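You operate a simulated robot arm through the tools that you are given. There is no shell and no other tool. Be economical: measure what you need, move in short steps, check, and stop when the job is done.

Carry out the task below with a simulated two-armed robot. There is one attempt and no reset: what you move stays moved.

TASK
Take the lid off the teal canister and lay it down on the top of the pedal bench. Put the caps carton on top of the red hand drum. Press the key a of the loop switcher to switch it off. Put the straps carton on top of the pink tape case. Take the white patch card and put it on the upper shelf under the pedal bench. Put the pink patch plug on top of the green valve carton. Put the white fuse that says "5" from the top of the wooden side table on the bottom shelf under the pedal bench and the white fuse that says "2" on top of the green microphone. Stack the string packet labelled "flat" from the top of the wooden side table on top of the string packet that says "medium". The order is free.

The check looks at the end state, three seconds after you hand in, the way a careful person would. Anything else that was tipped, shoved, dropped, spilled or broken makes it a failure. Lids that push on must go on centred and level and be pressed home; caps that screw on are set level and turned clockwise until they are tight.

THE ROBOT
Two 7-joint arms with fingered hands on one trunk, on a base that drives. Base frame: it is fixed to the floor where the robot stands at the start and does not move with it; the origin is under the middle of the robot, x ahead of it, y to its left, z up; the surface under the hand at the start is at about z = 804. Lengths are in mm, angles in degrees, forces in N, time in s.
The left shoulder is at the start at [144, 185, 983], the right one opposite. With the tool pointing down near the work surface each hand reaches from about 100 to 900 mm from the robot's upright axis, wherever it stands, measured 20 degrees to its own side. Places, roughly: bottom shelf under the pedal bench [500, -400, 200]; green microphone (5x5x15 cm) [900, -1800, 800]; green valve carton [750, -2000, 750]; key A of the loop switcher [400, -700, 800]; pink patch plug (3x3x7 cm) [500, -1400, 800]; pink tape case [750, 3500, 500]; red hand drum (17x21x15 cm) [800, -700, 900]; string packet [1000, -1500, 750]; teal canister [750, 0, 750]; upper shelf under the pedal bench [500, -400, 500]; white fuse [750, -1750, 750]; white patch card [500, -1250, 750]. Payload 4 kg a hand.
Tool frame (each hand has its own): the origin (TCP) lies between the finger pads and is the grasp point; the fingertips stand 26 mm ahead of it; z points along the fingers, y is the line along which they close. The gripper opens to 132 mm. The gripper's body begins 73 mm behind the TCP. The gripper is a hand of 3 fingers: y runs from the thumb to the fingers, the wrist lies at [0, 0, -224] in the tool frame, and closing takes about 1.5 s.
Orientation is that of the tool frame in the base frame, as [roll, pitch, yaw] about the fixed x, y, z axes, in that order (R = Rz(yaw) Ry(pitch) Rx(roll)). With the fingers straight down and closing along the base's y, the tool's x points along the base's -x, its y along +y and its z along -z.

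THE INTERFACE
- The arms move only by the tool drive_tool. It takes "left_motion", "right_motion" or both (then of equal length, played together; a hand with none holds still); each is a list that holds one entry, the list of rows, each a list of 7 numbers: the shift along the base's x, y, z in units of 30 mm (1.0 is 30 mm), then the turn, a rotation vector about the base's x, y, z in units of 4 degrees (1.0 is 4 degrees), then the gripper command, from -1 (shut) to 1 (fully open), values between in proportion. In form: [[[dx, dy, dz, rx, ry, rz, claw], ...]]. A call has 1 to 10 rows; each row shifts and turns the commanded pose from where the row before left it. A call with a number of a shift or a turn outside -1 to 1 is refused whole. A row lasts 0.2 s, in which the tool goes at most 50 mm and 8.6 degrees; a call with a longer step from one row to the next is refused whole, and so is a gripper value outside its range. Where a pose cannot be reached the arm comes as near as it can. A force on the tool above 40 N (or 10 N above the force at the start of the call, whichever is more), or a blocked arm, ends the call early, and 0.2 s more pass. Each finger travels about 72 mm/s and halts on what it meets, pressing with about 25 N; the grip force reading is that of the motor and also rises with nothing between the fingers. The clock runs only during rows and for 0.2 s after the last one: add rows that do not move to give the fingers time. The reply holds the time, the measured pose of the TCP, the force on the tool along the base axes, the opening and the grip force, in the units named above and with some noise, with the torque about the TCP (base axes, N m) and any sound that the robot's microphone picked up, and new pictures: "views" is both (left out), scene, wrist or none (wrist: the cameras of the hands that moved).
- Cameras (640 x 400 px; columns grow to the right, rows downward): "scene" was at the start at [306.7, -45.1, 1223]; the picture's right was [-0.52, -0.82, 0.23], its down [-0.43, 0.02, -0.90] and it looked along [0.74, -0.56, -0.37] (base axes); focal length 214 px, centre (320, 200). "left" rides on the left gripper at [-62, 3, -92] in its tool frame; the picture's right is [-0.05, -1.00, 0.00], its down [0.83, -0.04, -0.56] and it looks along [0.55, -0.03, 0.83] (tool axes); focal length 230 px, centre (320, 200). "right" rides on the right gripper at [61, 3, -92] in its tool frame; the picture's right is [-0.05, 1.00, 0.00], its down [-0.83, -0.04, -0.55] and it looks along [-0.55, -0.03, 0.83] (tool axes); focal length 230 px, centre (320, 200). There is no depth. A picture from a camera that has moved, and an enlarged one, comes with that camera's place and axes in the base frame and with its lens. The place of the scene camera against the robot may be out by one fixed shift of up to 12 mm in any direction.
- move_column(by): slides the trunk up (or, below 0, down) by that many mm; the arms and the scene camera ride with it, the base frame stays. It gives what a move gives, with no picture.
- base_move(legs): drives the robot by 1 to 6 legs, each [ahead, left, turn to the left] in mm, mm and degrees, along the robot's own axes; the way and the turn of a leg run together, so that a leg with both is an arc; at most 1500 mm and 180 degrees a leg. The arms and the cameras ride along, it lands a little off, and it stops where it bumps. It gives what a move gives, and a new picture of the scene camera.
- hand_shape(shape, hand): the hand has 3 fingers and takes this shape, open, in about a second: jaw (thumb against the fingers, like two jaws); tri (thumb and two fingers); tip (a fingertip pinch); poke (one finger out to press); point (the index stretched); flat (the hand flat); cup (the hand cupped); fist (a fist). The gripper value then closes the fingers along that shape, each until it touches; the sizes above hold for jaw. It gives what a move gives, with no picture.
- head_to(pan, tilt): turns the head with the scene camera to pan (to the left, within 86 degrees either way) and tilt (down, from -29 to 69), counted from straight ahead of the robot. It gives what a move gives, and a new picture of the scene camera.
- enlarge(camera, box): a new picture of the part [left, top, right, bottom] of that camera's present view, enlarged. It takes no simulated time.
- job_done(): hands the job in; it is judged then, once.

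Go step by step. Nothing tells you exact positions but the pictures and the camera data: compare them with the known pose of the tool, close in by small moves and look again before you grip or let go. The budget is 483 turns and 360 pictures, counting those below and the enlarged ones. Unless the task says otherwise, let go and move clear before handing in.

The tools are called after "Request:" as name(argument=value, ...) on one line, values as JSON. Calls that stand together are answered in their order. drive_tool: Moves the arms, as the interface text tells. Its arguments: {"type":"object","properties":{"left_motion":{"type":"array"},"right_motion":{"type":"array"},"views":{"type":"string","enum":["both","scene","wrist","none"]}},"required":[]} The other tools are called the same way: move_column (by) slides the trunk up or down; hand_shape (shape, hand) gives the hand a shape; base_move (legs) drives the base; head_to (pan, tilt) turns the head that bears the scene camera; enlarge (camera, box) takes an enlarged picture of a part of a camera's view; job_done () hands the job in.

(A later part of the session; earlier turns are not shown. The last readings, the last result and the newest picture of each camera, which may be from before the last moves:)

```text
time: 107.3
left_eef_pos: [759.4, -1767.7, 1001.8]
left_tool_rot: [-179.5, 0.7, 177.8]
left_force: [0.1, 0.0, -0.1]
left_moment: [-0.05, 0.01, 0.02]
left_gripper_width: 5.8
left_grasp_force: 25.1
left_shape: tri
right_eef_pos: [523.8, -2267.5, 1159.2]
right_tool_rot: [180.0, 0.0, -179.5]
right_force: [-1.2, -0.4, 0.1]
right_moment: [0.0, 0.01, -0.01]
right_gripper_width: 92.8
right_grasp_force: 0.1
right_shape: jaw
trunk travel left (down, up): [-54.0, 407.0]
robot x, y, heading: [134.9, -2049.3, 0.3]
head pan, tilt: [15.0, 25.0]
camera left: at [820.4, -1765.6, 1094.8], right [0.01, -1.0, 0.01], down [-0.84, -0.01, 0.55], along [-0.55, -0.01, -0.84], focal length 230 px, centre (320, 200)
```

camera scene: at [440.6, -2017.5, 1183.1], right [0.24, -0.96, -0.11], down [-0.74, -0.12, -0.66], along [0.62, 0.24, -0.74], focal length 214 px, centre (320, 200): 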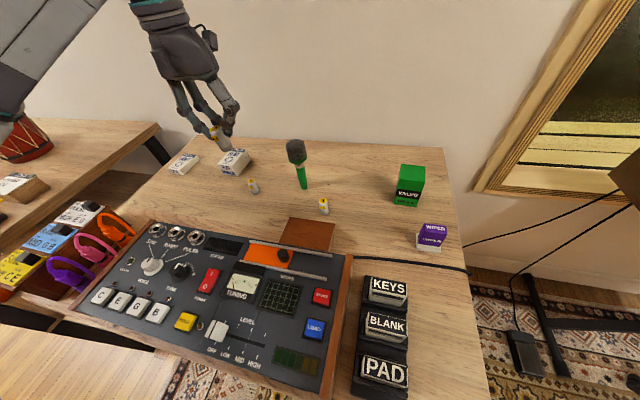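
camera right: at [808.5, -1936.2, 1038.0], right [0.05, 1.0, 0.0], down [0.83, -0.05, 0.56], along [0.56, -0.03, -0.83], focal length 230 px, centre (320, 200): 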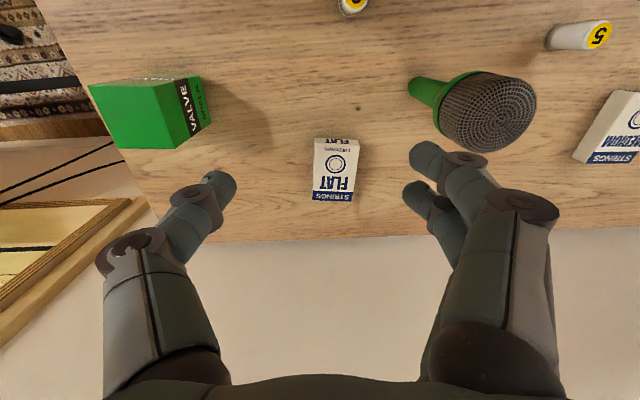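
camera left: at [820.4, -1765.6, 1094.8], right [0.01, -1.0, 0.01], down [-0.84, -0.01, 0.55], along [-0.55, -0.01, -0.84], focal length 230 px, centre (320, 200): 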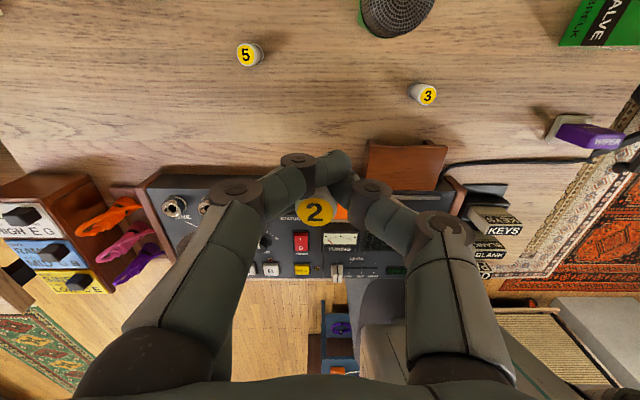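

Request:
drive_tool(left_motion=[[[0.7, -0.6, 0, 0, 0, 0, -1], [0.7, -0.6, 0, 0, 0, 0, -1], [0.7, -0.6, 0, 0, 0, 0, -1]]], views="both")

Request:
enlarge(camera="left", box=[240, 20, 420, 140])

Request:
enlarge(camera="scene", box=[230, 60, 390, 220])

```text
time: 108.1
left_eef_pos: [822.9, -1822.1, 1002.8]
left_tool_rot: [-179.7, 0.6, 177.8]
left_force: [0.2, 0.6, -0.2]
left_moment: [0.03, 0.03, -0.04]
left_gripper_width: 6.1
left_grasp_force: 24.3
left_shape: tri
right_eef_pos: [525.7, -2267.6, 1157.5]
right_tool_rot: [180.0, 0.0, -179.5]
right_force: [0.2, 0.4, -0.1]
right_moment: [-0.03, 0.01, -0.04]
right_gripper_width: 92.6
right_grasp_force: 0.0
right_shape: jaw
trunk travel left (down, up): [-54.0, 407.0]
robot x, y, heading: [133.9, -2048.4, 0.4]
head pan, tilt: [15.0, 25.0]
camera scene: at [441.2, -2017.6, 1182.9], right [0.24, -0.96, -0.11], down [-0.74, -0.12, -0.66], along [0.62, 0.24, -0.74], focal length 214 px, centre (320, 200)
camera left: at [883.9, -1820.4, 1094.8], right [0.01, -1.0, 0.01], down [-0.84, -0.01, 0.55], along [-0.55, -0.01, -0.84], focal length 230 px, centre (320, 200)
```

scene: 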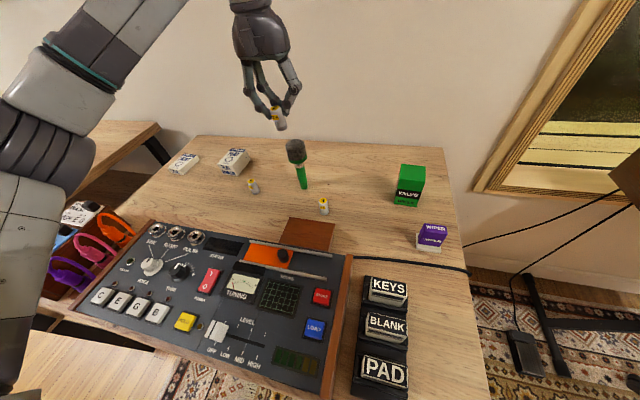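
left: 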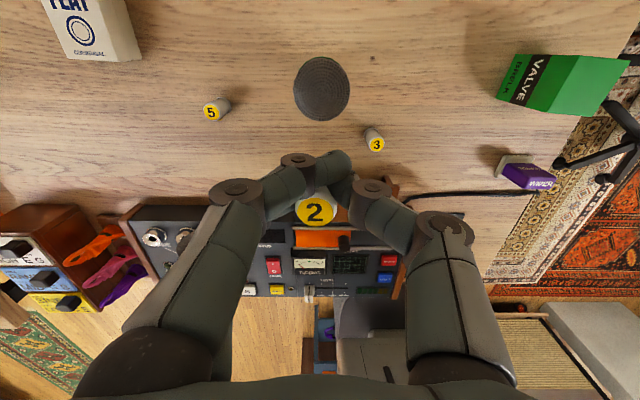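

```text
3.33 times, centred on (330, 80) of left
camera zoom: at [883.9, -1820.4, 1094.8], right [0.01, -1.0, 0.01], down [-0.84, -0.01, 0.55], along [-0.55, -0.01, -0.84], focal length 767 px, centre (287, 600)
```

zoom: 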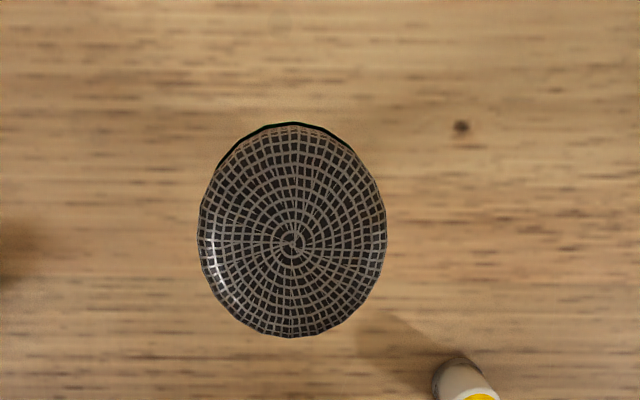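

```text
2.50 times, centred on (310, 140) of scene
camera zoom: at [441.2, -2017.6, 1182.9], right [0.24, -0.96, -0.11], down [-0.74, -0.12, -0.66], along [0.62, 0.24, -0.74], focal length 536 px, centre (345, 350)
```

zoom: 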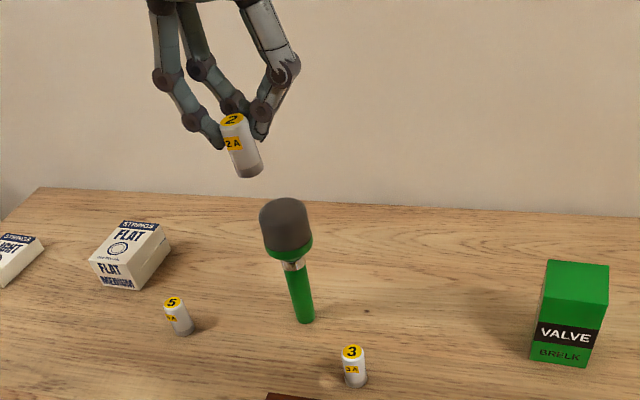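

Mic top centre is about [856, -1822, 900-907]; the fuse sits at TCP -3 in x, +3 in y. I move above it and look again.

Request:
drive_tool(left_motion=[[[0.6, -0.06, 0, 0, 0, 0, -1], [0.6, -0.06, 0, 0, 0, 0, -1], [0, 0, -0.7, 0, 0, 0, -1], [0, 0, -0.7, 0, 0, 0, -1]]], views="both")

Request:
enlarge(camera="left", box=[260, 130, 380, 250])

Request:
enlarge(camera="scene", box=[250, 80, 350, 180])

```text
time: 109.1
left_eef_pos: [861.0, -1824.7, 959.1]
left_tool_rot: [-179.6, 0.5, 177.8]
left_force: [0.2, -0.4, -0.2]
left_moment: [0.01, -0.01, -0.03]
left_gripper_width: 5.9
left_grasp_force: 24.7
left_shape: tri
right_eef_pos: [525.8, -2266.9, 1159.1]
right_tool_rot: [-179.9, 0.0, -179.5]
right_force: [0.1, 0.7, 0.4]
right_moment: [-0.01, 0.0, 0.0]
right_gripper_width: 92.9
right_grasp_force: 0.1
right_shape: jaw
trunk travel left (down, up): [-54.0, 407.0]
robot x, y, heading: [133.6, -2053.5, 0.5]
head pan, tilt: [15.0, 25.0]
camera scene: at [441.2, -2016.8, 1182.8], right [0.24, -0.96, -0.11], down [-0.74, -0.12, -0.66], along [0.62, 0.24, -0.74], focal length 214 px, centre (320, 200)
camera left: at [921.2, -1823.0, 1052.3], right [0.01, -1.0, 0.01], down [-0.84, -0.01, 0.55], along [-0.55, -0.01, -0.84], focal length 230 px, centre (320, 200)
```

scene: 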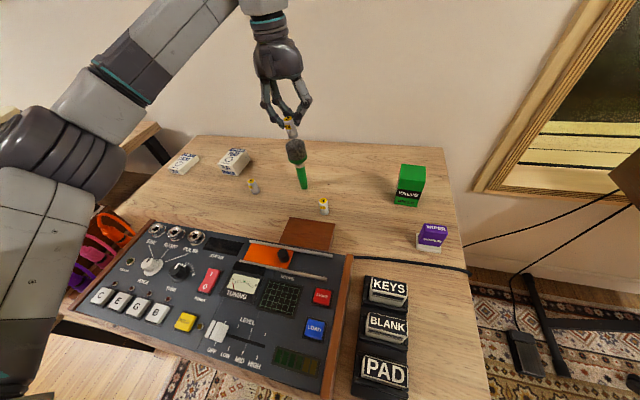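
left: 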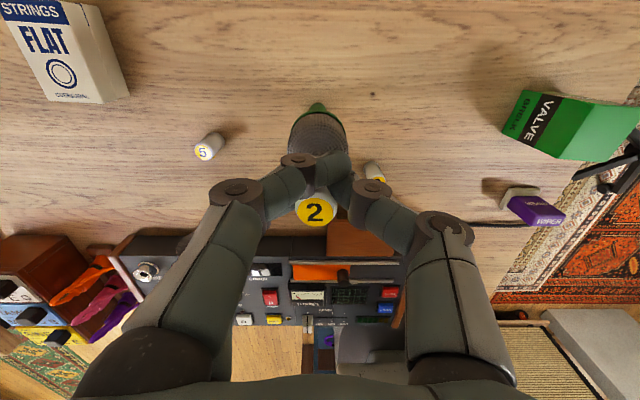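

```text
3.33 times, centred on (320, 190) of left
camera zoom: at [921.2, -1823.0, 1052.3], right [0.01, -1.0, 0.01], down [-0.84, -0.01, 0.55], along [-0.55, -0.01, -0.84], focal length 767 px, centre (320, 233)
```

zoom: 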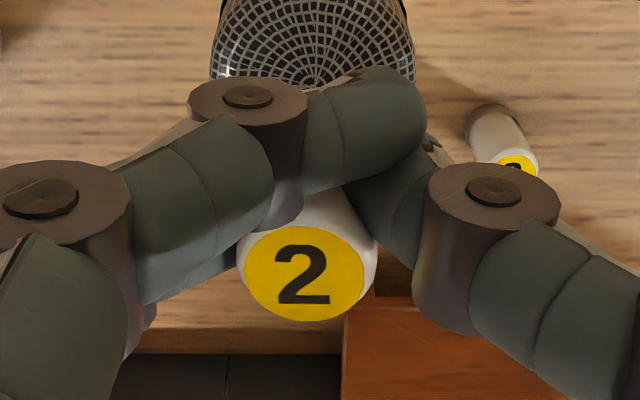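

```text
4.00 times, centred on (300, 130) of scene
camera zoom: at [441.2, -2016.8, 1182.8], right [0.24, -0.96, -0.11], down [-0.74, -0.12, -0.66], along [0.62, 0.24, -0.74], focal length 858 px, centre (400, 480)
```

zoom: 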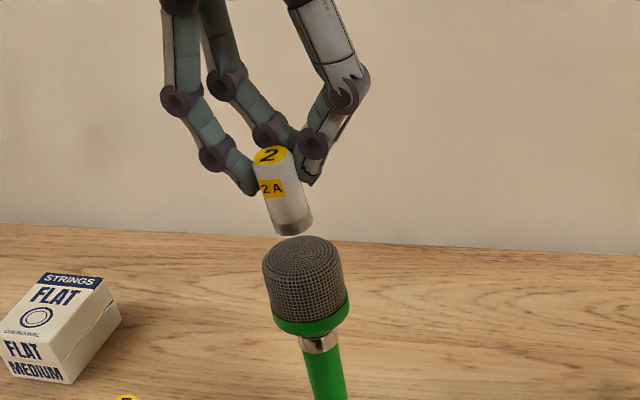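

The fuse is tilted about 5° in the grip; I level it with a small hand roll and compare again.

Request:
drive_tool(left_motion=[[[0, -0.07, 0, 0.6, 0, 0, -1], [0, -0.06, 0, 0.6, 0, 0, -1]]], views="none")

Request:
enlarge(camera="scene", box=[265, 95, 335, 165])

Request:
head_to(pan=50, tilt=20)

```text
time: 109.7
left_eef_pos: [859.5, -1828.3, 961.2]
left_tool_rot: [175.6, 0.4, 177.8]
left_force: [-0.8, -1.1, -0.3]
left_moment: [0.04, -0.04, -0.01]
left_gripper_width: 5.8
left_grasp_force: 25.1
left_shape: tri
right_eef_pos: [525.2, -2267.1, 1158.8]
right_tool_rot: [180.0, 0.1, -179.5]
right_force: [-0.4, 0.5, -0.4]
right_moment: [-0.02, 0.02, 0.0]
right_gripper_width: 92.6
right_grasp_force: 0.0
right_shape: jaw
trunk travel left (down, up): [-54.0, 407.0]
robot x, y, heading: [136.3, -2047.9, 0.5]
head pan, tilt: [15.0, 25.0]
```

```text
5.71 times, centred on (300, 130) of scene
camera zoom: at [440.5, -2016.9, 1183.2], right [0.24, -0.96, -0.11], down [-0.74, -0.12, -0.66], along [0.62, 0.24, -0.74], focal length 1226 px, centre (434, 600)
```

zoom: 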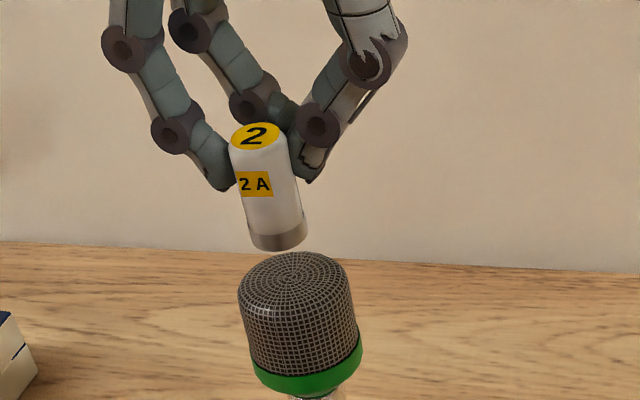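

```text
time: 110.7
left_eef_pos: [858.8, -1827.5, 961.0]
left_tool_rot: [175.6, 0.4, 177.8]
left_force: [0.7, -0.3, -0.1]
left_moment: [0.01, 0.02, 0.02]
left_gripper_width: 5.8
left_grasp_force: 25.0
left_shape: tri
right_eef_pos: [523.6, -2267.3, 1160.0]
right_tool_rot: [-180.0, 0.0, -179.5]
right_force: [0.3, 1.0, 0.4]
right_moment: [0.01, 0.02, 0.0]
right_gripper_width: 92.5
right_grasp_force: 0.1
right_shape: jaw
trunk travel left (down, up): [-54.0, 407.0]
robot x, y, heading: [138.3, -2048.6, 0.5]
head pan, tilt: [50.0, 20.0]
camera scene: at [416.9, -1969.5, 1202.4], right [0.7, -0.64, -0.31], down [-0.58, -0.27, -0.77], along [0.41, 0.72, -0.56], focal length 214 px, centre (320, 200)
```

scene: 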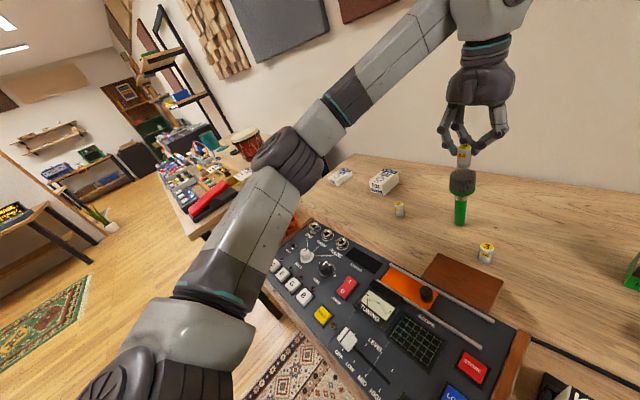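

Request:
enlarge(camera="scene", box=[420, 120, 510, 220])

Request:
enlarge(camera="left", box=[260, 130, 380, 250])

```text
4.00 times, centred on (465, 170) of scene
camera zoom: at [416.9, -1969.5, 1202.4], right [0.7, -0.64, -0.31], down [-0.58, -0.27, -0.77], along [0.41, 0.72, -0.56], focal length 858 px, centre (-260, 320)
```

zoom: 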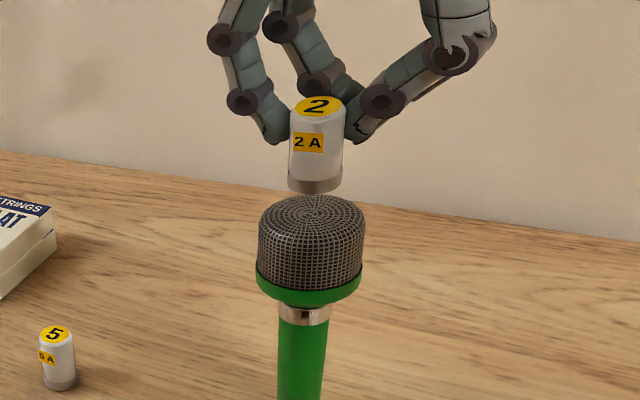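

```text
3.33 times, centred on (320, 190) of left
camera zoom: at [919.9, -1834.0, 1052.9], right [0.01, -1.0, -0.08], down [-0.84, -0.05, 0.54], along [-0.55, 0.06, -0.84], focal length 767 px, centre (320, 233)
```

zoom: 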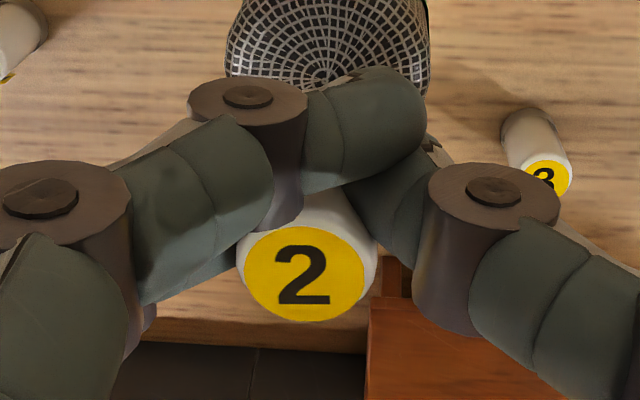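

Combining the views, the fuse needs about +2.5 mm in x and -1 mm in y; contact is expected near TCP z 943. I go down most of the way and check.

Request:
drive_tool(left_motion=[[[0.08, -0.03, -0.2, 0, 0, 0, -1], [0, 0, -0.2, 0, 0, 0, -1]]], views="none")

Request:
enlarge(camera="scene", box=[420, 120, 510, 220])

Request:
head_to(pan=0, tilt=10)

Request:
enlarge(camera="scene", box=[160, 160, 260, 260])

```text
time: 111.3
left_eef_pos: [862.3, -1829.1, 948.8]
left_tool_rot: [175.7, 0.5, 177.8]
left_force: [0.1, 0.1, -0.6]
left_moment: [-0.03, 0.02, -0.01]
left_gripper_width: 6.0
left_grasp_force: 25.4
left_shape: tri
right_eef_pos: [524.5, -2267.1, 1160.2]
right_tool_rot: [180.0, 0.0, -179.4]
right_force: [-0.1, 0.1, -0.1]
right_moment: [0.0, -0.01, 0.01]
right_gripper_width: 92.5
right_grasp_force: 0.0
right_shape: jaw
trunk travel left (down, up): [-54.0, 407.0]
robot x, y, heading: [137.3, -2048.8, 0.4]
head pan, tilt: [50.0, 20.0]
```

```text
4.00 times, centred on (465, 170) of scene
camera zoom: at [416.9, -1969.4, 1202.4], right [0.7, -0.64, -0.31], down [-0.58, -0.27, -0.77], along [0.41, 0.72, -0.56], focal length 858 px, centre (-260, 320)
```

zoom: 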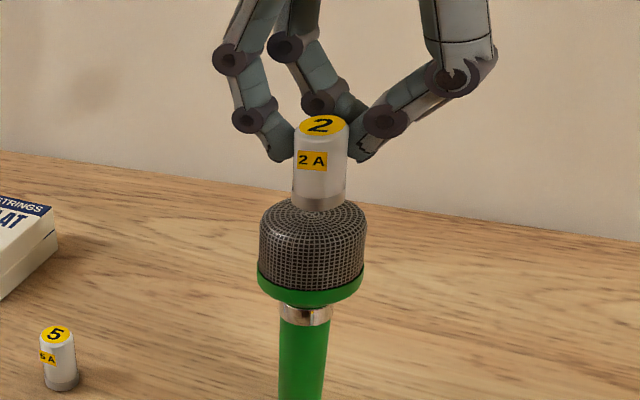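

```text
time: 112.5
left_eef_pos: [860.9, -1828.8, 948.9]
left_tool_rot: [175.6, 0.5, 177.8]
left_force: [-0.7, -0.1, 0.2]
left_moment: [0.0, 0.02, -0.01]
left_gripper_width: 5.9
left_grasp_force: 25.0
left_shape: tri
right_eef_pos: [524.9, -2266.9, 1159.6]
right_tool_rot: [-179.9, 0.0, -179.5]
right_force: [-1.2, -0.1, 0.0]
right_moment: [0.0, -0.01, 0.06]
right_gripper_width: 92.5
right_grasp_force: 0.0
right_shape: jaw
trunk travel left (down, up): [-54.0, 407.0]
robot x, y, heading: [137.3, -2053.0, 0.3]
head pan, tilt: [0.0, 10.0]
camera scene: at [454.4, -2040.4, 1203.7], right [0.01, -1.0, 0.0], down [-0.56, -0.01, -0.83], along [0.83, 0.01, -0.56], focal length 214 px, centre (320, 200)
```

scene: 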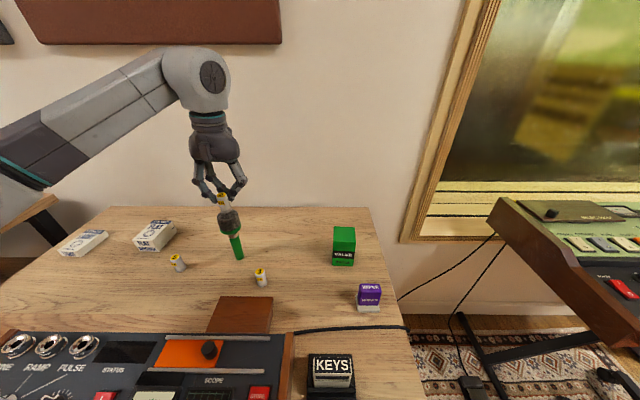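

```text
4.00 times, centred on (210, 210) of scene
camera zoom: at [454.4, -2040.4, 1203.7], right [0.01, -1.0, 0.0], down [-0.56, -0.01, -0.83], along [0.83, 0.01, -0.56], focal length 858 px, centre (760, 160)
```

zoom: 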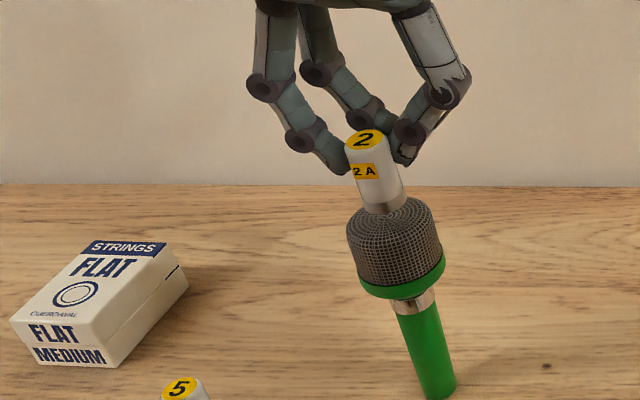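

Request:
drive_tool(left_motion=[[[-0.08, -0.06, 0, 0, 0, 0, -1], [0, 0, -0.06, 0, 0, 0, -1], [0, 0, -0.06, 0, 0, 0, -1]]], views="none")

Request:
enlarge(camera="scene", box=[180, 170, 260, 250])

```text
time: 113.3
left_eef_pos: [859.5, -1830.9, 945.8]
left_tool_rot: [175.7, 0.4, 177.8]
left_force: [0.6, 0.1, -0.1]
left_moment: [0.02, -0.01, 0.02]
left_gripper_width: 6.0
left_grasp_force: 24.5
left_shape: tri
right_eef_pos: [524.6, -2266.9, 1160.5]
right_tool_rot: [-180.0, 0.0, -179.6]
right_force: [-0.6, 0.8, 0.2]
right_moment: [0.01, -0.01, -0.04]
right_gripper_width: 92.6
right_grasp_force: 0.0
right_shape: jaw
trunk travel left (down, up): [-54.0, 407.0]
robot x, y, heading: [140.1, -2052.8, 0.5]
head pan, tilt: [0.0, 10.0]
```

```text
5.00 times, centred on (220, 210) of scene
camera zoom: at [454.4, -2040.5, 1203.7], right [0.01, -1.0, 0.0], down [-0.56, -0.01, -0.83], along [0.83, 0.01, -0.56], focal length 1072 px, centre (820, 150)
```

zoom: 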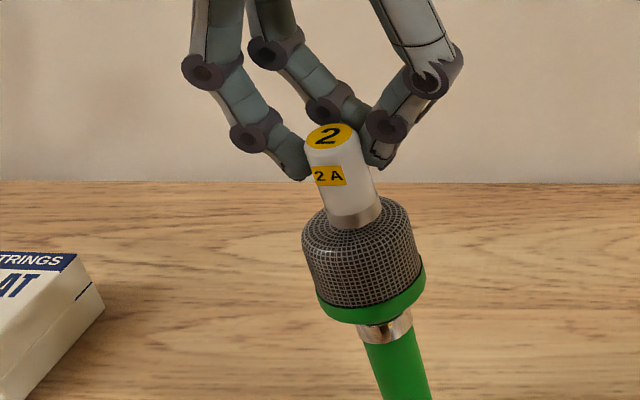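

Request:
drive_tool(left_motion=[[[0, 0, -0.05, 0, 0, 0, -1], [0, 0, -0.05, 0, 0, 0, -1]]], views="none")

Request:
drive_tool(left_motion=[[[0, 0, -0.05, 0, 0, 0, -1], [0, 0, 0, 0, 0, 0, -1]]], views="none")

Request:
enlarge(camera="scene", box=[180, 170, 260, 250])

```text
time: 113.9
left_eef_pos: [859.5, -1831.2, 942.0]
left_tool_rot: [175.6, 0.4, 177.8]
left_force: [-0.2, -0.7, 0.0]
left_moment: [0.02, -0.01, 0.01]
left_gripper_width: 5.9
left_grasp_force: 24.8
left_shape: tri
right_eef_pos: [525.2, -2268.2, 1158.5]
right_tool_rot: [-179.9, 0.0, -179.5]
right_force: [0.2, -0.6, 0.1]
right_moment: [0.01, 0.0, 0.02]
right_gripper_width: 92.7
right_grasp_force: 0.1
right_shape: jaw
trunk travel left (down, up): [-54.0, 407.0]
robot x, y, heading: [137.6, -2047.0, 0.5]
head pan, tilt: [0.0, 10.0]
```

```text
time: 114.5
left_eef_pos: [859.7, -1830.2, 940.4]
left_tool_rot: [175.6, 0.3, 177.8]
left_force: [0.0, -0.4, -0.4]
left_moment: [0.0, -0.02, 0.03]
left_gripper_width: 5.8
left_grasp_force: 25.4
left_shape: tri
right_eef_pos: [524.6, -2267.6, 1159.8]
right_tool_rot: [-180.0, 0.0, -179.5]
right_force: [1.3, -0.5, 0.1]
right_moment: [-0.01, 0.02, 0.0]
right_gripper_width: 92.6
right_grasp_force: 0.0
right_shape: jaw
trunk travel left (down, up): [-54.0, 407.0]
robot x, y, heading: [133.7, -2052.3, 1.0]
head pan, tilt: [0.0, 10.0]
```

```text
5.00 times, centred on (220, 210) of scene
camera zoom: at [454.3, -2040.5, 1203.7], right [0.01, -1.0, 0.0], down [-0.56, -0.01, -0.83], along [0.83, 0.01, -0.56], focal length 1072 px, centre (820, 150)
```

zoom: 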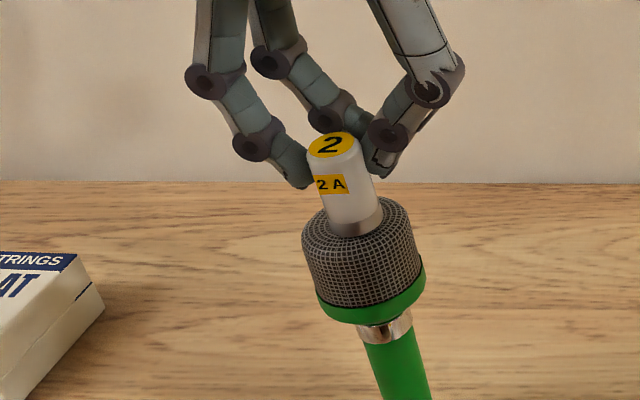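

Request:
drive_tool(left_motion=[[[0, 0, -0.05, 0, 0, 0, -1], [0, 0, 0, 0, 0, 0, -1]]], views="none")

Request:
drive_tool(left_motion=[[[0, 0, -0.05, 0, 0, 0, -1], [0, 0, 0, 0, 0, 0, -1]]], views="none")

Request:
drive_tool(left_motion=[[[0, 0, -0.05, 0, 0, 0, -1], [0, 0, 0, 0, 0, 0, -1]]], views="none")

Request:
enlarge(camera="scene", box=[180, 170, 260, 250])

```text
time: 115.1
left_eef_pos: [858.7, -1830.2, 938.8]
left_tool_rot: [175.6, 0.5, 177.8]
left_force: [-0.3, 0.9, -0.7]
left_moment: [0.02, 0.01, 0.0]
left_gripper_width: 5.7
left_grasp_force: 24.8
left_shape: tri
right_eef_pos: [525.8, -2267.4, 1160.0]
right_tool_rot: [-180.0, 0.0, -179.5]
right_force: [-0.2, 0.4, 0.0]
right_moment: [0.03, -0.03, 0.02]
right_gripper_width: 92.5
right_grasp_force: 0.0
right_shape: jaw
trunk travel left (down, up): [-54.0, 407.0]
robot x, y, heading: [133.9, -2050.0, 0.4]
head pan, tilt: [0.0, 10.0]
```

```text
time: 115.7
left_eef_pos: [859.4, -1831.1, 938.6]
left_tool_rot: [175.6, 0.5, 177.8]
left_force: [0.2, 1.4, 3.4]
left_moment: [0.02, 0.04, 0.02]
left_gripper_width: 6.0
left_grasp_force: 25.4
left_shape: tri
right_eef_pos: [524.1, -2266.9, 1159.9]
right_tool_rot: [-180.0, 0.1, -179.5]
right_force: [0.2, -0.2, 0.4]
right_moment: [0.0, 0.02, -0.02]
right_gripper_width: 92.5
right_grasp_force: 0.1
right_shape: jaw
trunk travel left (down, up): [-54.0, 407.0]
robot x, y, heading: [136.9, -2049.9, 0.6]
head pan, tilt: [0.0, 10.0]
```

```text
time: 116.3
left_eef_pos: [858.5, -1832.0, 937.8]
left_tool_rot: [175.5, 0.5, 177.8]
left_force: [-0.8, 0.3, 7.7]
left_moment: [0.07, 0.09, -0.01]
left_gripper_width: 6.3
left_grasp_force: 25.0
left_shape: tri
right_eef_pos: [524.0, -2266.8, 1159.7]
right_tool_rot: [180.0, 0.0, -179.5]
right_force: [0.4, 0.4, -1.0]
right_moment: [0.02, 0.0, 0.03]
right_gripper_width: 92.6
right_grasp_force: 0.0
right_shape: jaw
trunk travel left (down, up): [-54.0, 407.0]
robot x, y, heading: [135.9, -2047.1, 0.4]
head pan, tilt: [0.0, 10.0]
```

```text
5.00 times, centred on (220, 210) of scene
camera zoom: at [453.4, -2040.7, 1204.2], right [0.01, -1.0, 0.0], down [-0.56, 0.0, -0.83], along [0.83, 0.01, -0.56], focal length 1072 px, centre (820, 150)
```

zoom: 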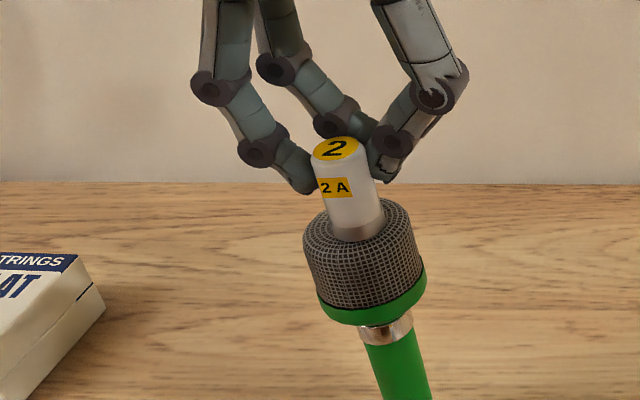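

The fuse sits centred on the mic cap with light contact. I release very gradually.

Request:
drive_tool(left_motion=[[[0, 0, 0.03, 0, 0, 0, -1], [0, 0, 0, 0, 0, 0, -0.92], [0, 0, 0, 0, 0, 0, -0.88], [0, 0, 0, 0, 0, 0, -0.84], [0, 0, 0, 0, 0, 0, -0.8], [0, 0, 0, 0, 0, 0, -0.76], [0, 0, 0, 0, 0, 0, -0.72], [0, 0, 0, 0, 0, 0, -0.66], [0, 0, 0, 0, 0, 0, -0.6], [0, 0, 0, 0, 0, 0, -0.55]]], views="none")

Request:
enlarge(camera="scene", box=[180, 170, 260, 250])

```text
time: 118.5
left_eef_pos: [858.0, -1831.5, 937.1]
left_tool_rot: [175.6, 0.4, 177.8]
left_force: [0.1, 0.2, 0.0]
left_moment: [0.0, -0.01, -0.03]
left_gripper_width: 29.2
left_grasp_force: 0.1
left_shape: tri
right_eef_pos: [523.9, -2267.7, 1159.5]
right_tool_rot: [179.9, 0.0, -179.6]
right_force: [-0.8, -1.0, 1.3]
right_moment: [0.0, 0.0, 0.0]
right_gripper_width: 92.8
right_grasp_force: 0.1
right_shape: jaw
trunk travel left (down, up): [-54.0, 407.0]
robot x, y, heading: [135.1, -2051.7, 0.8]
head pan, tilt: [0.0, 10.0]
```

```text
5.00 times, centred on (220, 210) of scene
camera zoom: at [454.3, -2040.5, 1203.7], right [0.01, -1.0, 0.0], down [-0.56, -0.01, -0.83], along [0.83, 0.01, -0.56], focal length 1072 px, centre (820, 150)
```

zoom: 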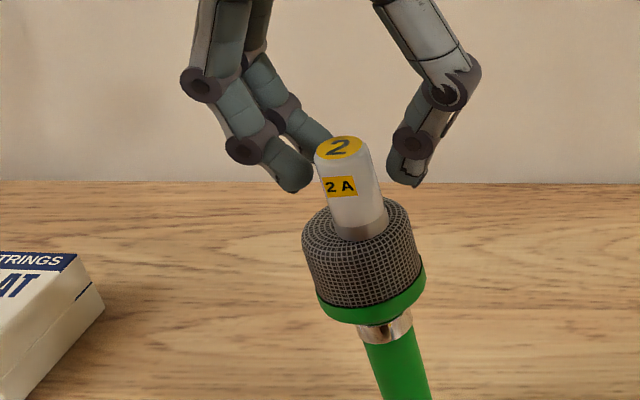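

The fuse stands by itself. I open wider and lift straight up.

Request:
drive_tool(left_motion=[[[0, 0, 0, 0, 0, 0, -0.4], [0, 0, 0, 0, 0, 0, -0.2], [0, 0, 0, 0, 0, 0, 0], [0, 0, 0, 0, 0, 0, 0], [0, 0, 0.5, 0, 0, 0, 0], [0, 0, 0.8, 0, 0, 0, 0], [0, 0, 1, 0, 0, 0, 0], [0, 0, 1, 0, 0, 0, 0]]], views="scene")

```text
time: 120.3
left_eef_pos: [858.4, -1832.5, 1038.1]
left_tool_rot: [175.6, 0.5, 177.6]
left_force: [1.3, -0.1, -1.3]
left_moment: [0.0, -0.03, 0.0]
left_gripper_width: 65.5
left_grasp_force: 0.0
left_shape: tri
right_eef_pos: [522.5, -2267.8, 1160.5]
right_tool_rot: [-180.0, 0.1, -179.5]
right_force: [1.1, 0.3, 0.1]
right_moment: [0.01, 0.0, 0.02]
right_gripper_width: 92.5
right_grasp_force: 0.0
right_shape: jaw
trunk travel left (down, up): [-54.0, 407.0]
robot x, y, heading: [138.0, -2047.0, 0.2]
head pan, tilt: [0.0, 10.0]
camera scene: at [453.3, -2041.0, 1204.2], right [0.01, -1.0, 0.0], down [-0.56, 0.0, -0.83], along [0.83, 0.01, -0.56], focal length 214 px, centre (320, 200)
```

scene: 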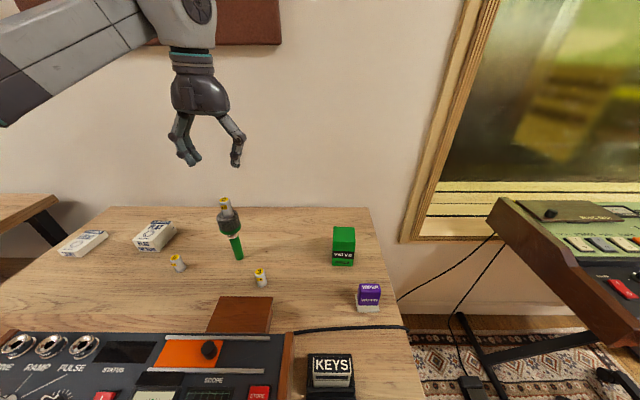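

Fuse 2 stands on the microphone. Now the pink plug: I level the hand, drive left 430 mm and look at the plugs.

Request:
drive_tool(left_motion=[[[-0.5, 0, 0.5, -0.55, 0, 0, 0], [-1, 0, 0.5, -0.55, 0, 0, 0], [-1, 0, 0, 0, 0, 0, 0], [-1, 0, 0, 0, 0, 0, 0], [-1, 0, 0, 0, 0, 0, 0], [-1, 0, 0, 0, 0, 0, 0], [-1, 0, 0, 0, 0, 0, 0], [-1, 0, 0, 0, 0, 0, 0]]], views="none")

Request:
base_move(legs=[[0, 430, 0]])

Request:
head_to(pan=30, tilt=50)

Request:
drive_tool(left_motion=[[[-0.3, 0, -0.5, 0, 0, 0, 0]]], views="wrist")

```text
time: 122.1
left_eef_pos: [633.8, -1831.4, 1067.0]
left_tool_rot: [179.9, 0.7, 177.9]
left_force: [0.7, 0.6, 0.4]
left_moment: [0.02, 0.03, -0.01]
left_gripper_width: 65.3
left_grasp_force: 0.0
left_shape: tri
right_eef_pos: [522.5, -2266.7, 1158.9]
right_tool_rot: [180.0, 0.1, -179.5]
right_force: [0.3, -0.3, 0.2]
right_moment: [-0.04, -0.02, 0.0]
right_gripper_width: 92.6
right_grasp_force: 0.1
right_shape: jaw
trunk travel left (down, up): [-54.0, 407.0]
robot x, y, heading: [133.2, -2051.9, 0.6]
head pan, tilt: [0.0, 10.0]
```

```text
time: 124.6
left_eef_pos: [635.9, -1423.9, 1065.8]
left_tool_rot: [-179.9, 0.6, 177.4]
left_force: [0.2, 0.1, -0.5]
left_moment: [-0.01, -0.04, 0.02]
left_gripper_width: 65.4
left_grasp_force: 0.1
left_shape: tri
right_eef_pos: [520.0, -1860.6, 1161.2]
right_tool_rot: [-179.9, 0.1, -180.0]
right_force: [-0.7, 0.7, -0.3]
right_moment: [-0.04, 0.03, 0.03]
right_gripper_width: 92.3
right_grasp_force: 0.0
right_shape: jaw
trunk travel left (down, up): [-54.0, 407.0]
robot x, y, heading: [135.0, -1643.4, 0.0]
head pan, tilt: [0.0, 10.0]
camera scene: at [452.3, -1632.9, 1203.8], right [0.0, -1.0, 0.0], down [-0.56, 0.0, -0.83], along [0.83, 0.0, -0.56], focal length 214 px, centre (320, 200)
```

scene: 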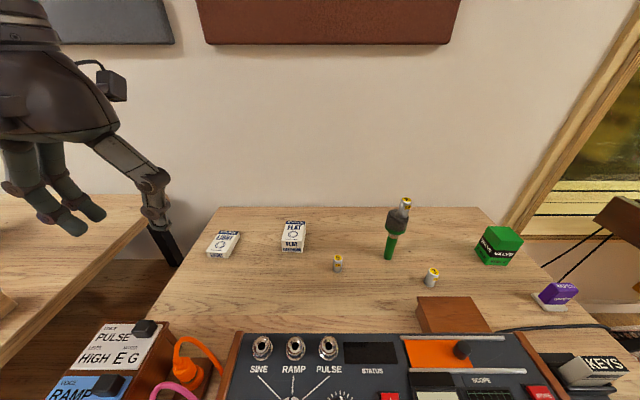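

```text
time: 125.7
left_eef_pos: [635.1, -1425.0, 1066.1]
left_tool_rot: [-180.0, 0.6, 177.2]
left_force: [1.0, -0.3, -0.1]
left_moment: [0.0, 0.01, -0.02]
left_gripper_width: 65.5
left_grasp_force: 0.1
left_shape: tri
right_eef_pos: [520.1, -1861.0, 1159.4]
right_tool_rot: [180.0, 0.0, 180.0]
right_force: [0.9, 0.3, 0.0]
right_moment: [-0.02, -0.04, 0.02]
right_gripper_width: 92.7
right_grasp_force: 0.1
right_shape: jaw
trunk travel left (down, up): [-54.0, 407.0]
robot x, y, heading: [130.3, -1641.8, -0.1]
head pan, tilt: [30.0, 50.0]
camera scene: at [403.2, -1595.0, 1158.1], right [0.46, -0.87, -0.2], down [-0.87, -0.38, -0.32], along [0.2, 0.32, -0.93], focal length 214 px, centre (320, 200)
```

scene: 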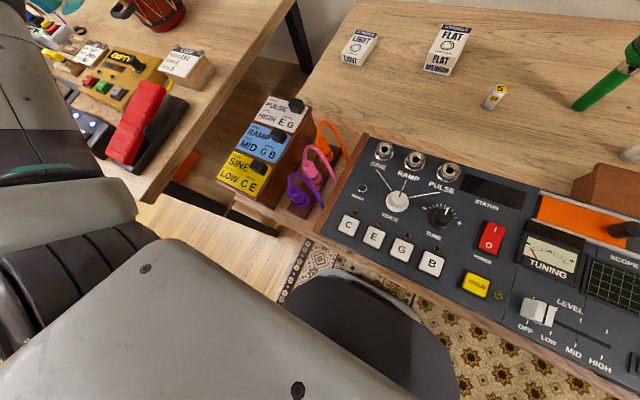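

```text
time: 126.1
left_eef_pos: [626.7, -1424.5, 1050.9]
left_tool_rot: [179.9, 0.6, 177.3]
left_force: [0.5, -0.6, -0.7]
left_moment: [-0.03, 0.02, 0.01]
left_gripper_width: 65.5
left_grasp_force: 0.0
left_shape: tri
right_eef_pos: [520.5, -1860.3, 1158.8]
right_tool_rot: [-179.9, 0.0, -180.0]
right_force: [0.4, 0.0, -0.5]
right_moment: [-0.02, 0.0, -0.03]
right_gripper_width: 92.9
right_grasp_force: 0.0
right_shape: jaw
trunk travel left (down, up): [-54.0, 407.0]
robot x, y, heading: [135.5, -1642.7, -0.0]
head pan, tilt: [30.0, 50.0]
camera left: at [688.0, -1423.8, 1143.6], right [0.0, -1.0, 0.0], down [-0.84, 0.0, 0.55], along [-0.55, 0.0, -0.84], focal length 230 px, centre (320, 200)
```

left: 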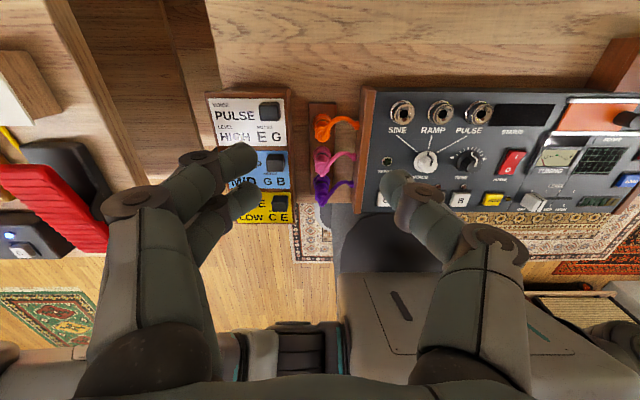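

Request:
enlarge(camera="scene", box=[220, 80, 360, 220])

Request:
enlarge(camera="left", box=[200, 80, 380, 230])

```text
2.86 times, centred on (290, 150) of scene
camera zoom: at [403.5, -1594.5, 1157.8], right [0.46, -0.87, -0.2], down [-0.87, -0.38, -0.32], along [0.19, 0.32, -0.93], focal length 613 px, centre (406, 343)
```

zoom: 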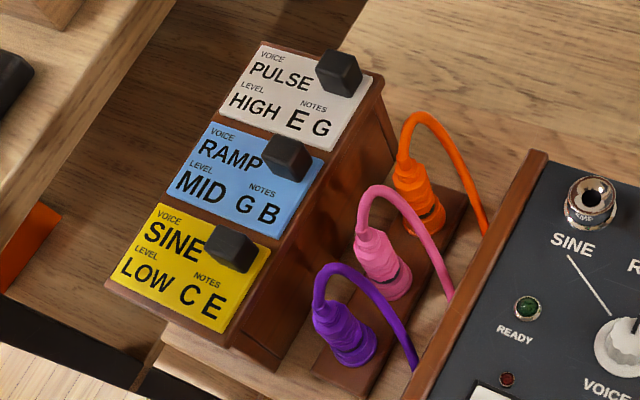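

```text
2.67 times, centred on (290, 155) of left
camera zoom: at [688.0, -1423.8, 1143.6], right [0.0, -1.0, 0.0], down [-0.84, 0.0, 0.55], along [-0.55, 0.0, -0.84], focal length 614 px, centre (400, 320)
```

zoom: 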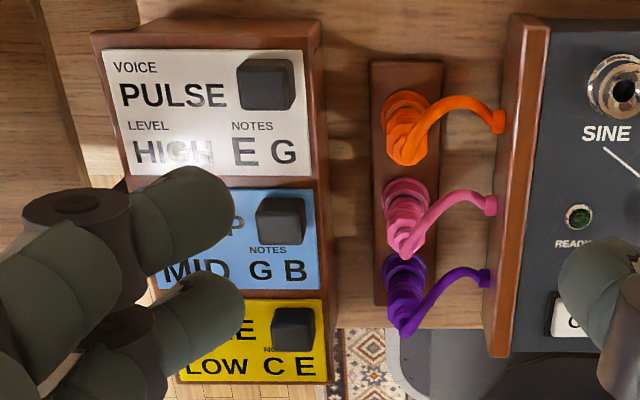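

Pink plug stands at about [537, -1427], with its cable leaving towards -y and neighbours 53 mm away in x. I turn the hand 90° so it closes along x, clear of the cable.

Request:
drive_tool(left_motion=[[[-0.3, 0, 0, 0, 0, 1, 0], [-0.3, 0, 0, 0, 0, 1, 0], [-0.3, 0, 0, 0, 0, 1, 0], [-0.3, 0, 0, 0, 0, 1, 0], [-0.3, 0, 0, 0, 0, 1, 0], [-0.3, 0, 0, 0, 0, 1, 0], [-0.3, 0, 0, 0, 0, 1, 0], [-0.3, 0, 0, 0, 0, 1, 0], [-0.3, 0, 0, 0, 0, 1, 0], [-0.3, 0, 0, 0, 0, 1, 0]]], views="none")

Request:
drive_tool(left_motion=[[[0, 0, 0, 0, 0, 1, 0], [0, 0, 0, 0, 0, 1, 0], [0, 0, 0, 0, 0, 1, 0], [0, 0, 0, 0, 0, 1, 0], [0, 0, 0, 0, 0, 1, 0], [0, 0, 0, 0, 0, 1, 0], [0, 0, 0, 0, 0, 1, 0], [0, 0, 0, 0, 0, 1, 0], [0, 0, 0, 0, 0, 1, 0], [0, 0, 0, 0, 0, 1, 0]]], views="none")

Request:
drive_tool(left_motion=[[[0, 0, -0.5, 0, 0, 1, 0], [0, 0, -0.5, 0, 0, 1, 0], [0, 0, -0.5, 0, 0, 1, 0]]], views="wrist")

```text
time: 128.3
left_eef_pos: [535.9, -1425.6, 1052.6]
left_tool_rot: [180.0, 0.6, -142.7]
left_force: [-0.2, 0.7, 0.6]
left_moment: [-0.03, -0.01, 0.03]
left_gripper_width: 65.4
left_grasp_force: 0.1
left_shape: tri
right_eef_pos: [520.4, -1861.2, 1159.8]
right_tool_rot: [-180.0, 0.2, -179.9]
right_force: [0.3, 0.4, -0.6]
right_moment: [0.02, -0.01, 0.0]
right_gripper_width: 92.6
right_grasp_force: 0.1
right_shape: jaw
trunk travel left (down, up): [-54.0, 407.0]
robot x, y, heading: [135.9, -1640.7, 0.1]
head pan, tilt: [30.0, 50.0]
```

```text
time: 130.5
left_eef_pos: [535.1, -1426.5, 1050.9]
left_tool_rot: [180.0, 0.7, -102.6]
left_force: [0.5, 0.0, 0.0]
left_moment: [0.01, -0.01, -0.02]
left_gripper_width: 65.3
left_grasp_force: 0.1
left_shape: tri
right_eef_pos: [520.7, -1859.5, 1158.9]
right_tool_rot: [-179.9, 0.0, 179.9]
right_force: [0.5, -0.3, -0.9]
right_moment: [-0.01, 0.03, 0.01]
right_gripper_width: 92.8
right_grasp_force: 0.0
right_shape: jaw
trunk travel left (down, up): [-54.0, 407.0]
robot x, y, heading: [135.9, -1640.3, 0.2]
head pan, tilt: [30.0, 50.0]
```

```text
time: 131.3
left_eef_pos: [536.4, -1424.9, 1005.8]
left_tool_rot: [179.9, 0.6, -90.5]
left_force: [0.1, 0.2, -0.7]
left_moment: [0.0, 0.02, -0.02]
left_gripper_width: 65.5
left_grasp_force: 0.0
left_shape: tri
right_eef_pos: [520.0, -1861.0, 1159.4]
right_tool_rot: [-180.0, 0.0, 179.9]
right_force: [-0.6, 0.1, -0.4]
right_moment: [0.02, 0.04, 0.01]
right_gripper_width: 92.8
right_grasp_force: 0.1
right_shape: jaw
trunk travel left (down, up): [-54.0, 407.0]
robot x, y, heading: [131.7, -1638.7, -0.2]
head pan, tilt: [30.0, 50.0]
camera left: at [534.3, -1363.6, 1097.9], right [1.0, 0.04, 0.0], down [0.04, -0.84, 0.55], along [0.02, -0.55, -0.84], focal length 230 px, centre (320, 200)
```

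left: 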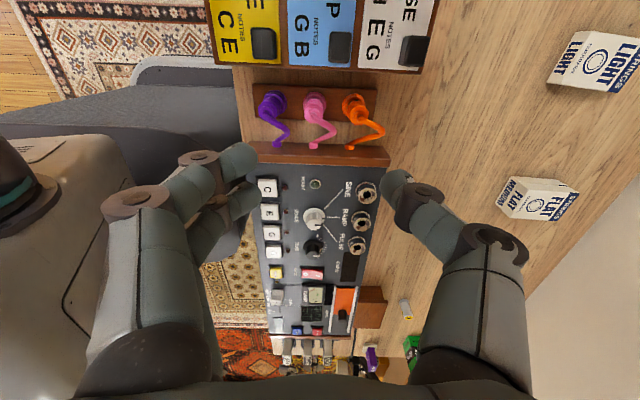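

Request:
drive_tool(left_motion=[[[-0.1, 0.1, -0.9, 0, 0, 0, 0], [0, 0, -0.9, 0, 0, 0, 0], [0, 0, -0.8, 0, 0, 0, 0]]], views="wrist")

Request:
enlarge(camera="left", box=[230, 40, 430, 220])

```text
time: 132.1
left_eef_pos: [532.6, -1421.2, 929.5]
left_tool_rot: [-180.0, 0.5, -90.5]
left_force: [-0.5, 0.6, 0.6]
left_moment: [0.01, -0.01, 0.0]
left_gripper_width: 65.6
left_grasp_force: 0.1
left_shape: tri
right_eef_pos: [520.6, -1860.9, 1158.9]
right_tool_rot: [-180.0, 0.0, -180.0]
right_force: [0.3, -0.4, 0.2]
right_moment: [0.0, 0.01, 0.03]
right_gripper_width: 92.8
right_grasp_force: 0.1
right_shape: jaw
trunk travel left (down, up): [-54.0, 407.0]
robot x, y, heading: [132.6, -1637.8, 0.0]
head pan, tilt: [30.0, 50.0]
camera left: at [530.5, -1361.0, 1022.2], right [1.0, 0.04, 0.0], down [0.03, -0.84, 0.55], along [0.02, -0.55, -0.84], focal length 230 px, centre (320, 200)
```

left: 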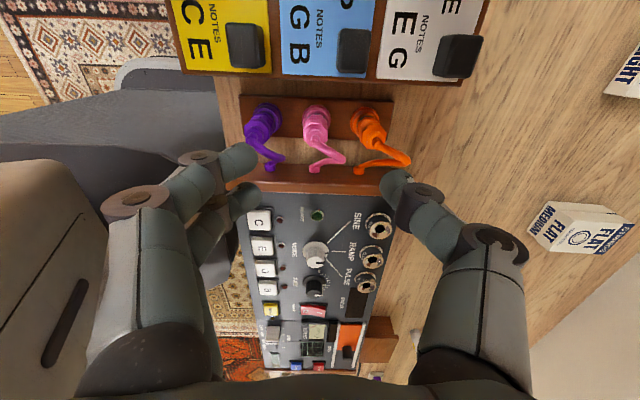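

```text
2.22 times, centred on (330, 130) of left
camera zoom: at [530.5, -1361.0, 1022.2], right [1.0, 0.04, 0.0], down [0.03, -0.84, 0.55], along [0.02, -0.55, -0.84], focal length 511 px, centre (298, 356)
```

zoom: 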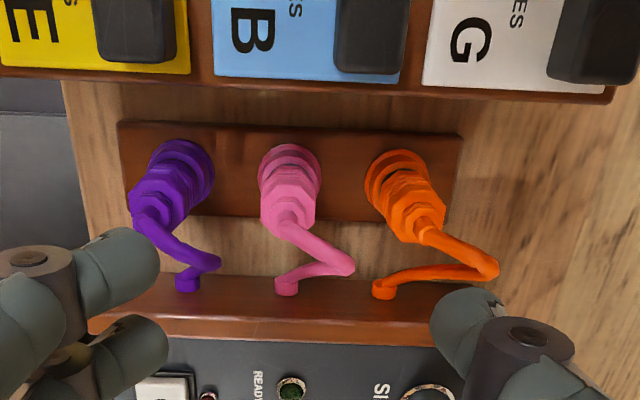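

Neighbouring plugs and the card block crowd it; a diagonal close (hand turned another 45°) gives the most room. I rotate and recheck.

Request:
drive_tool(left_motion=[[[-0.1, 0, 0, 0, 0, 1, -0.1], [0, 0, 0, 0, 0, 1, -0.1], [0, 0, 0, 0, 0, 1, -0.1], [0, 0, 0, 0, 0, 1, -0.1], [0, 0, 0, 0, 0, 1, -0.1], [0, 0, 0, 0, 0, 1, -0.2], [0, 0, 0, 0, 0, 1, -0.2], [0, 0, 0, 0, 0, 1, -0.2], [0, 0, 0, 0, 0, 1, -0.2], [0, 0, 0, 0, 0, 1, -0.2]]], views="wrist")

Request:
enlarge(camera="left", box=[220, 40, 420, 220])

Request:
head_to(pan=60, tilt=40)

```text
time: 134.3
left_eef_pos: [530.6, -1421.7, 929.6]
left_tool_rot: [-180.0, 0.6, -50.6]
left_force: [0.4, -0.3, 0.8]
left_moment: [0.0, 0.01, 0.01]
left_gripper_width: 53.5
left_grasp_force: 0.1
left_shape: tri
right_eef_pos: [520.7, -1860.9, 1158.9]
right_tool_rot: [180.0, 0.2, 180.0]
right_force: [1.2, -0.1, 0.6]
right_moment: [-0.02, -0.03, 0.05]
right_gripper_width: 92.6
right_grasp_force: 0.1
right_shape: jaw
trunk travel left (down, up): [-54.0, 407.0]
robot x, y, heading: [134.7, -1640.9, -0.1]
head pan, tilt: [30.0, 50.0]
camera left: at [489.9, -1376.7, 1021.2], right [0.74, 0.67, 0.0], down [0.56, -0.62, 0.55], along [0.37, -0.4, -0.84], focal length 230 px, centre (320, 200)
```

left: 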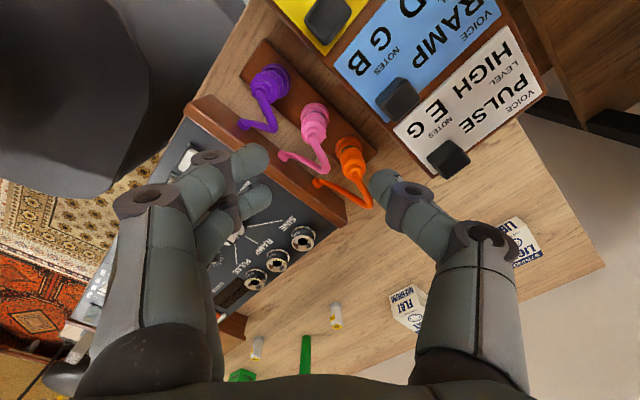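

```text
2.22 times, centred on (320, 130) of left
camera zoom: at [489.9, -1376.7, 1021.2], right [0.74, 0.67, 0.0], down [0.56, -0.62, 0.55], along [0.37, -0.4, -0.84], focal length 511 px, centre (320, 356)
```

zoom: 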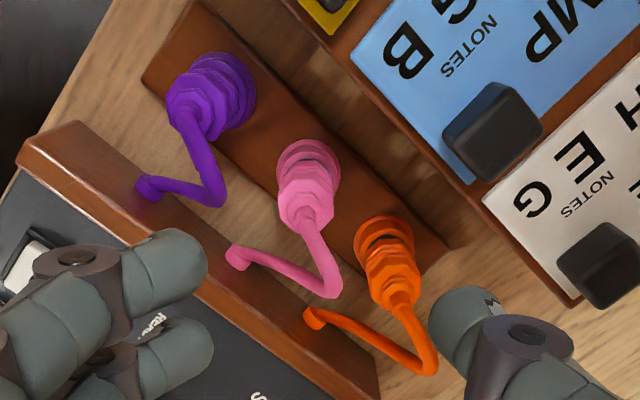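

```text
time: 135.2
left_eef_pos: [529.9, -1421.4, 928.9]
left_tool_rot: [-180.0, 0.6, -50.7]
left_force: [-0.8, 0.2, -0.2]
left_moment: [-0.03, 0.01, -0.05]
left_gripper_width: 53.5
left_grasp_force: 0.0
left_shape: tri
right_eef_pos: [521.9, -1859.5, 1159.7]
right_tool_rot: [-180.0, 0.1, -179.9]
right_force: [-0.2, -0.6, -0.8]
right_moment: [-0.01, -0.01, 0.0]
right_gripper_width: 92.9
right_grasp_force: 0.1
right_shape: jaw
trunk travel left (down, up): [-54.0, 407.0]
robot x, y, heading: [135.6, -1638.1, -0.0]
head pan, tilt: [60.0, 40.0]
camera scene: at [386.8, -1560.0, 1180.8], right [0.79, -0.5, -0.35], down [-0.61, -0.56, -0.57], along [0.09, 0.66, -0.74], focal length 214 px, centre (320, 200)
```

scene: 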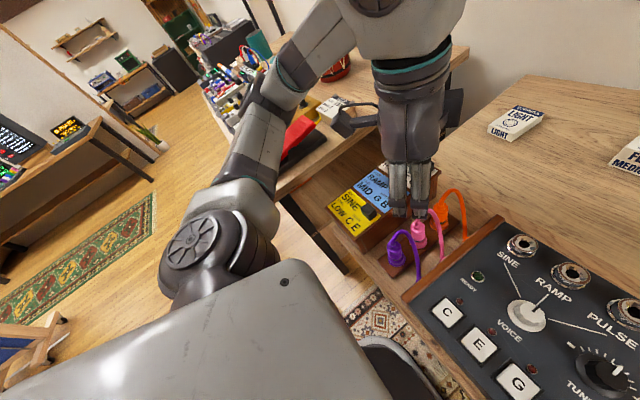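

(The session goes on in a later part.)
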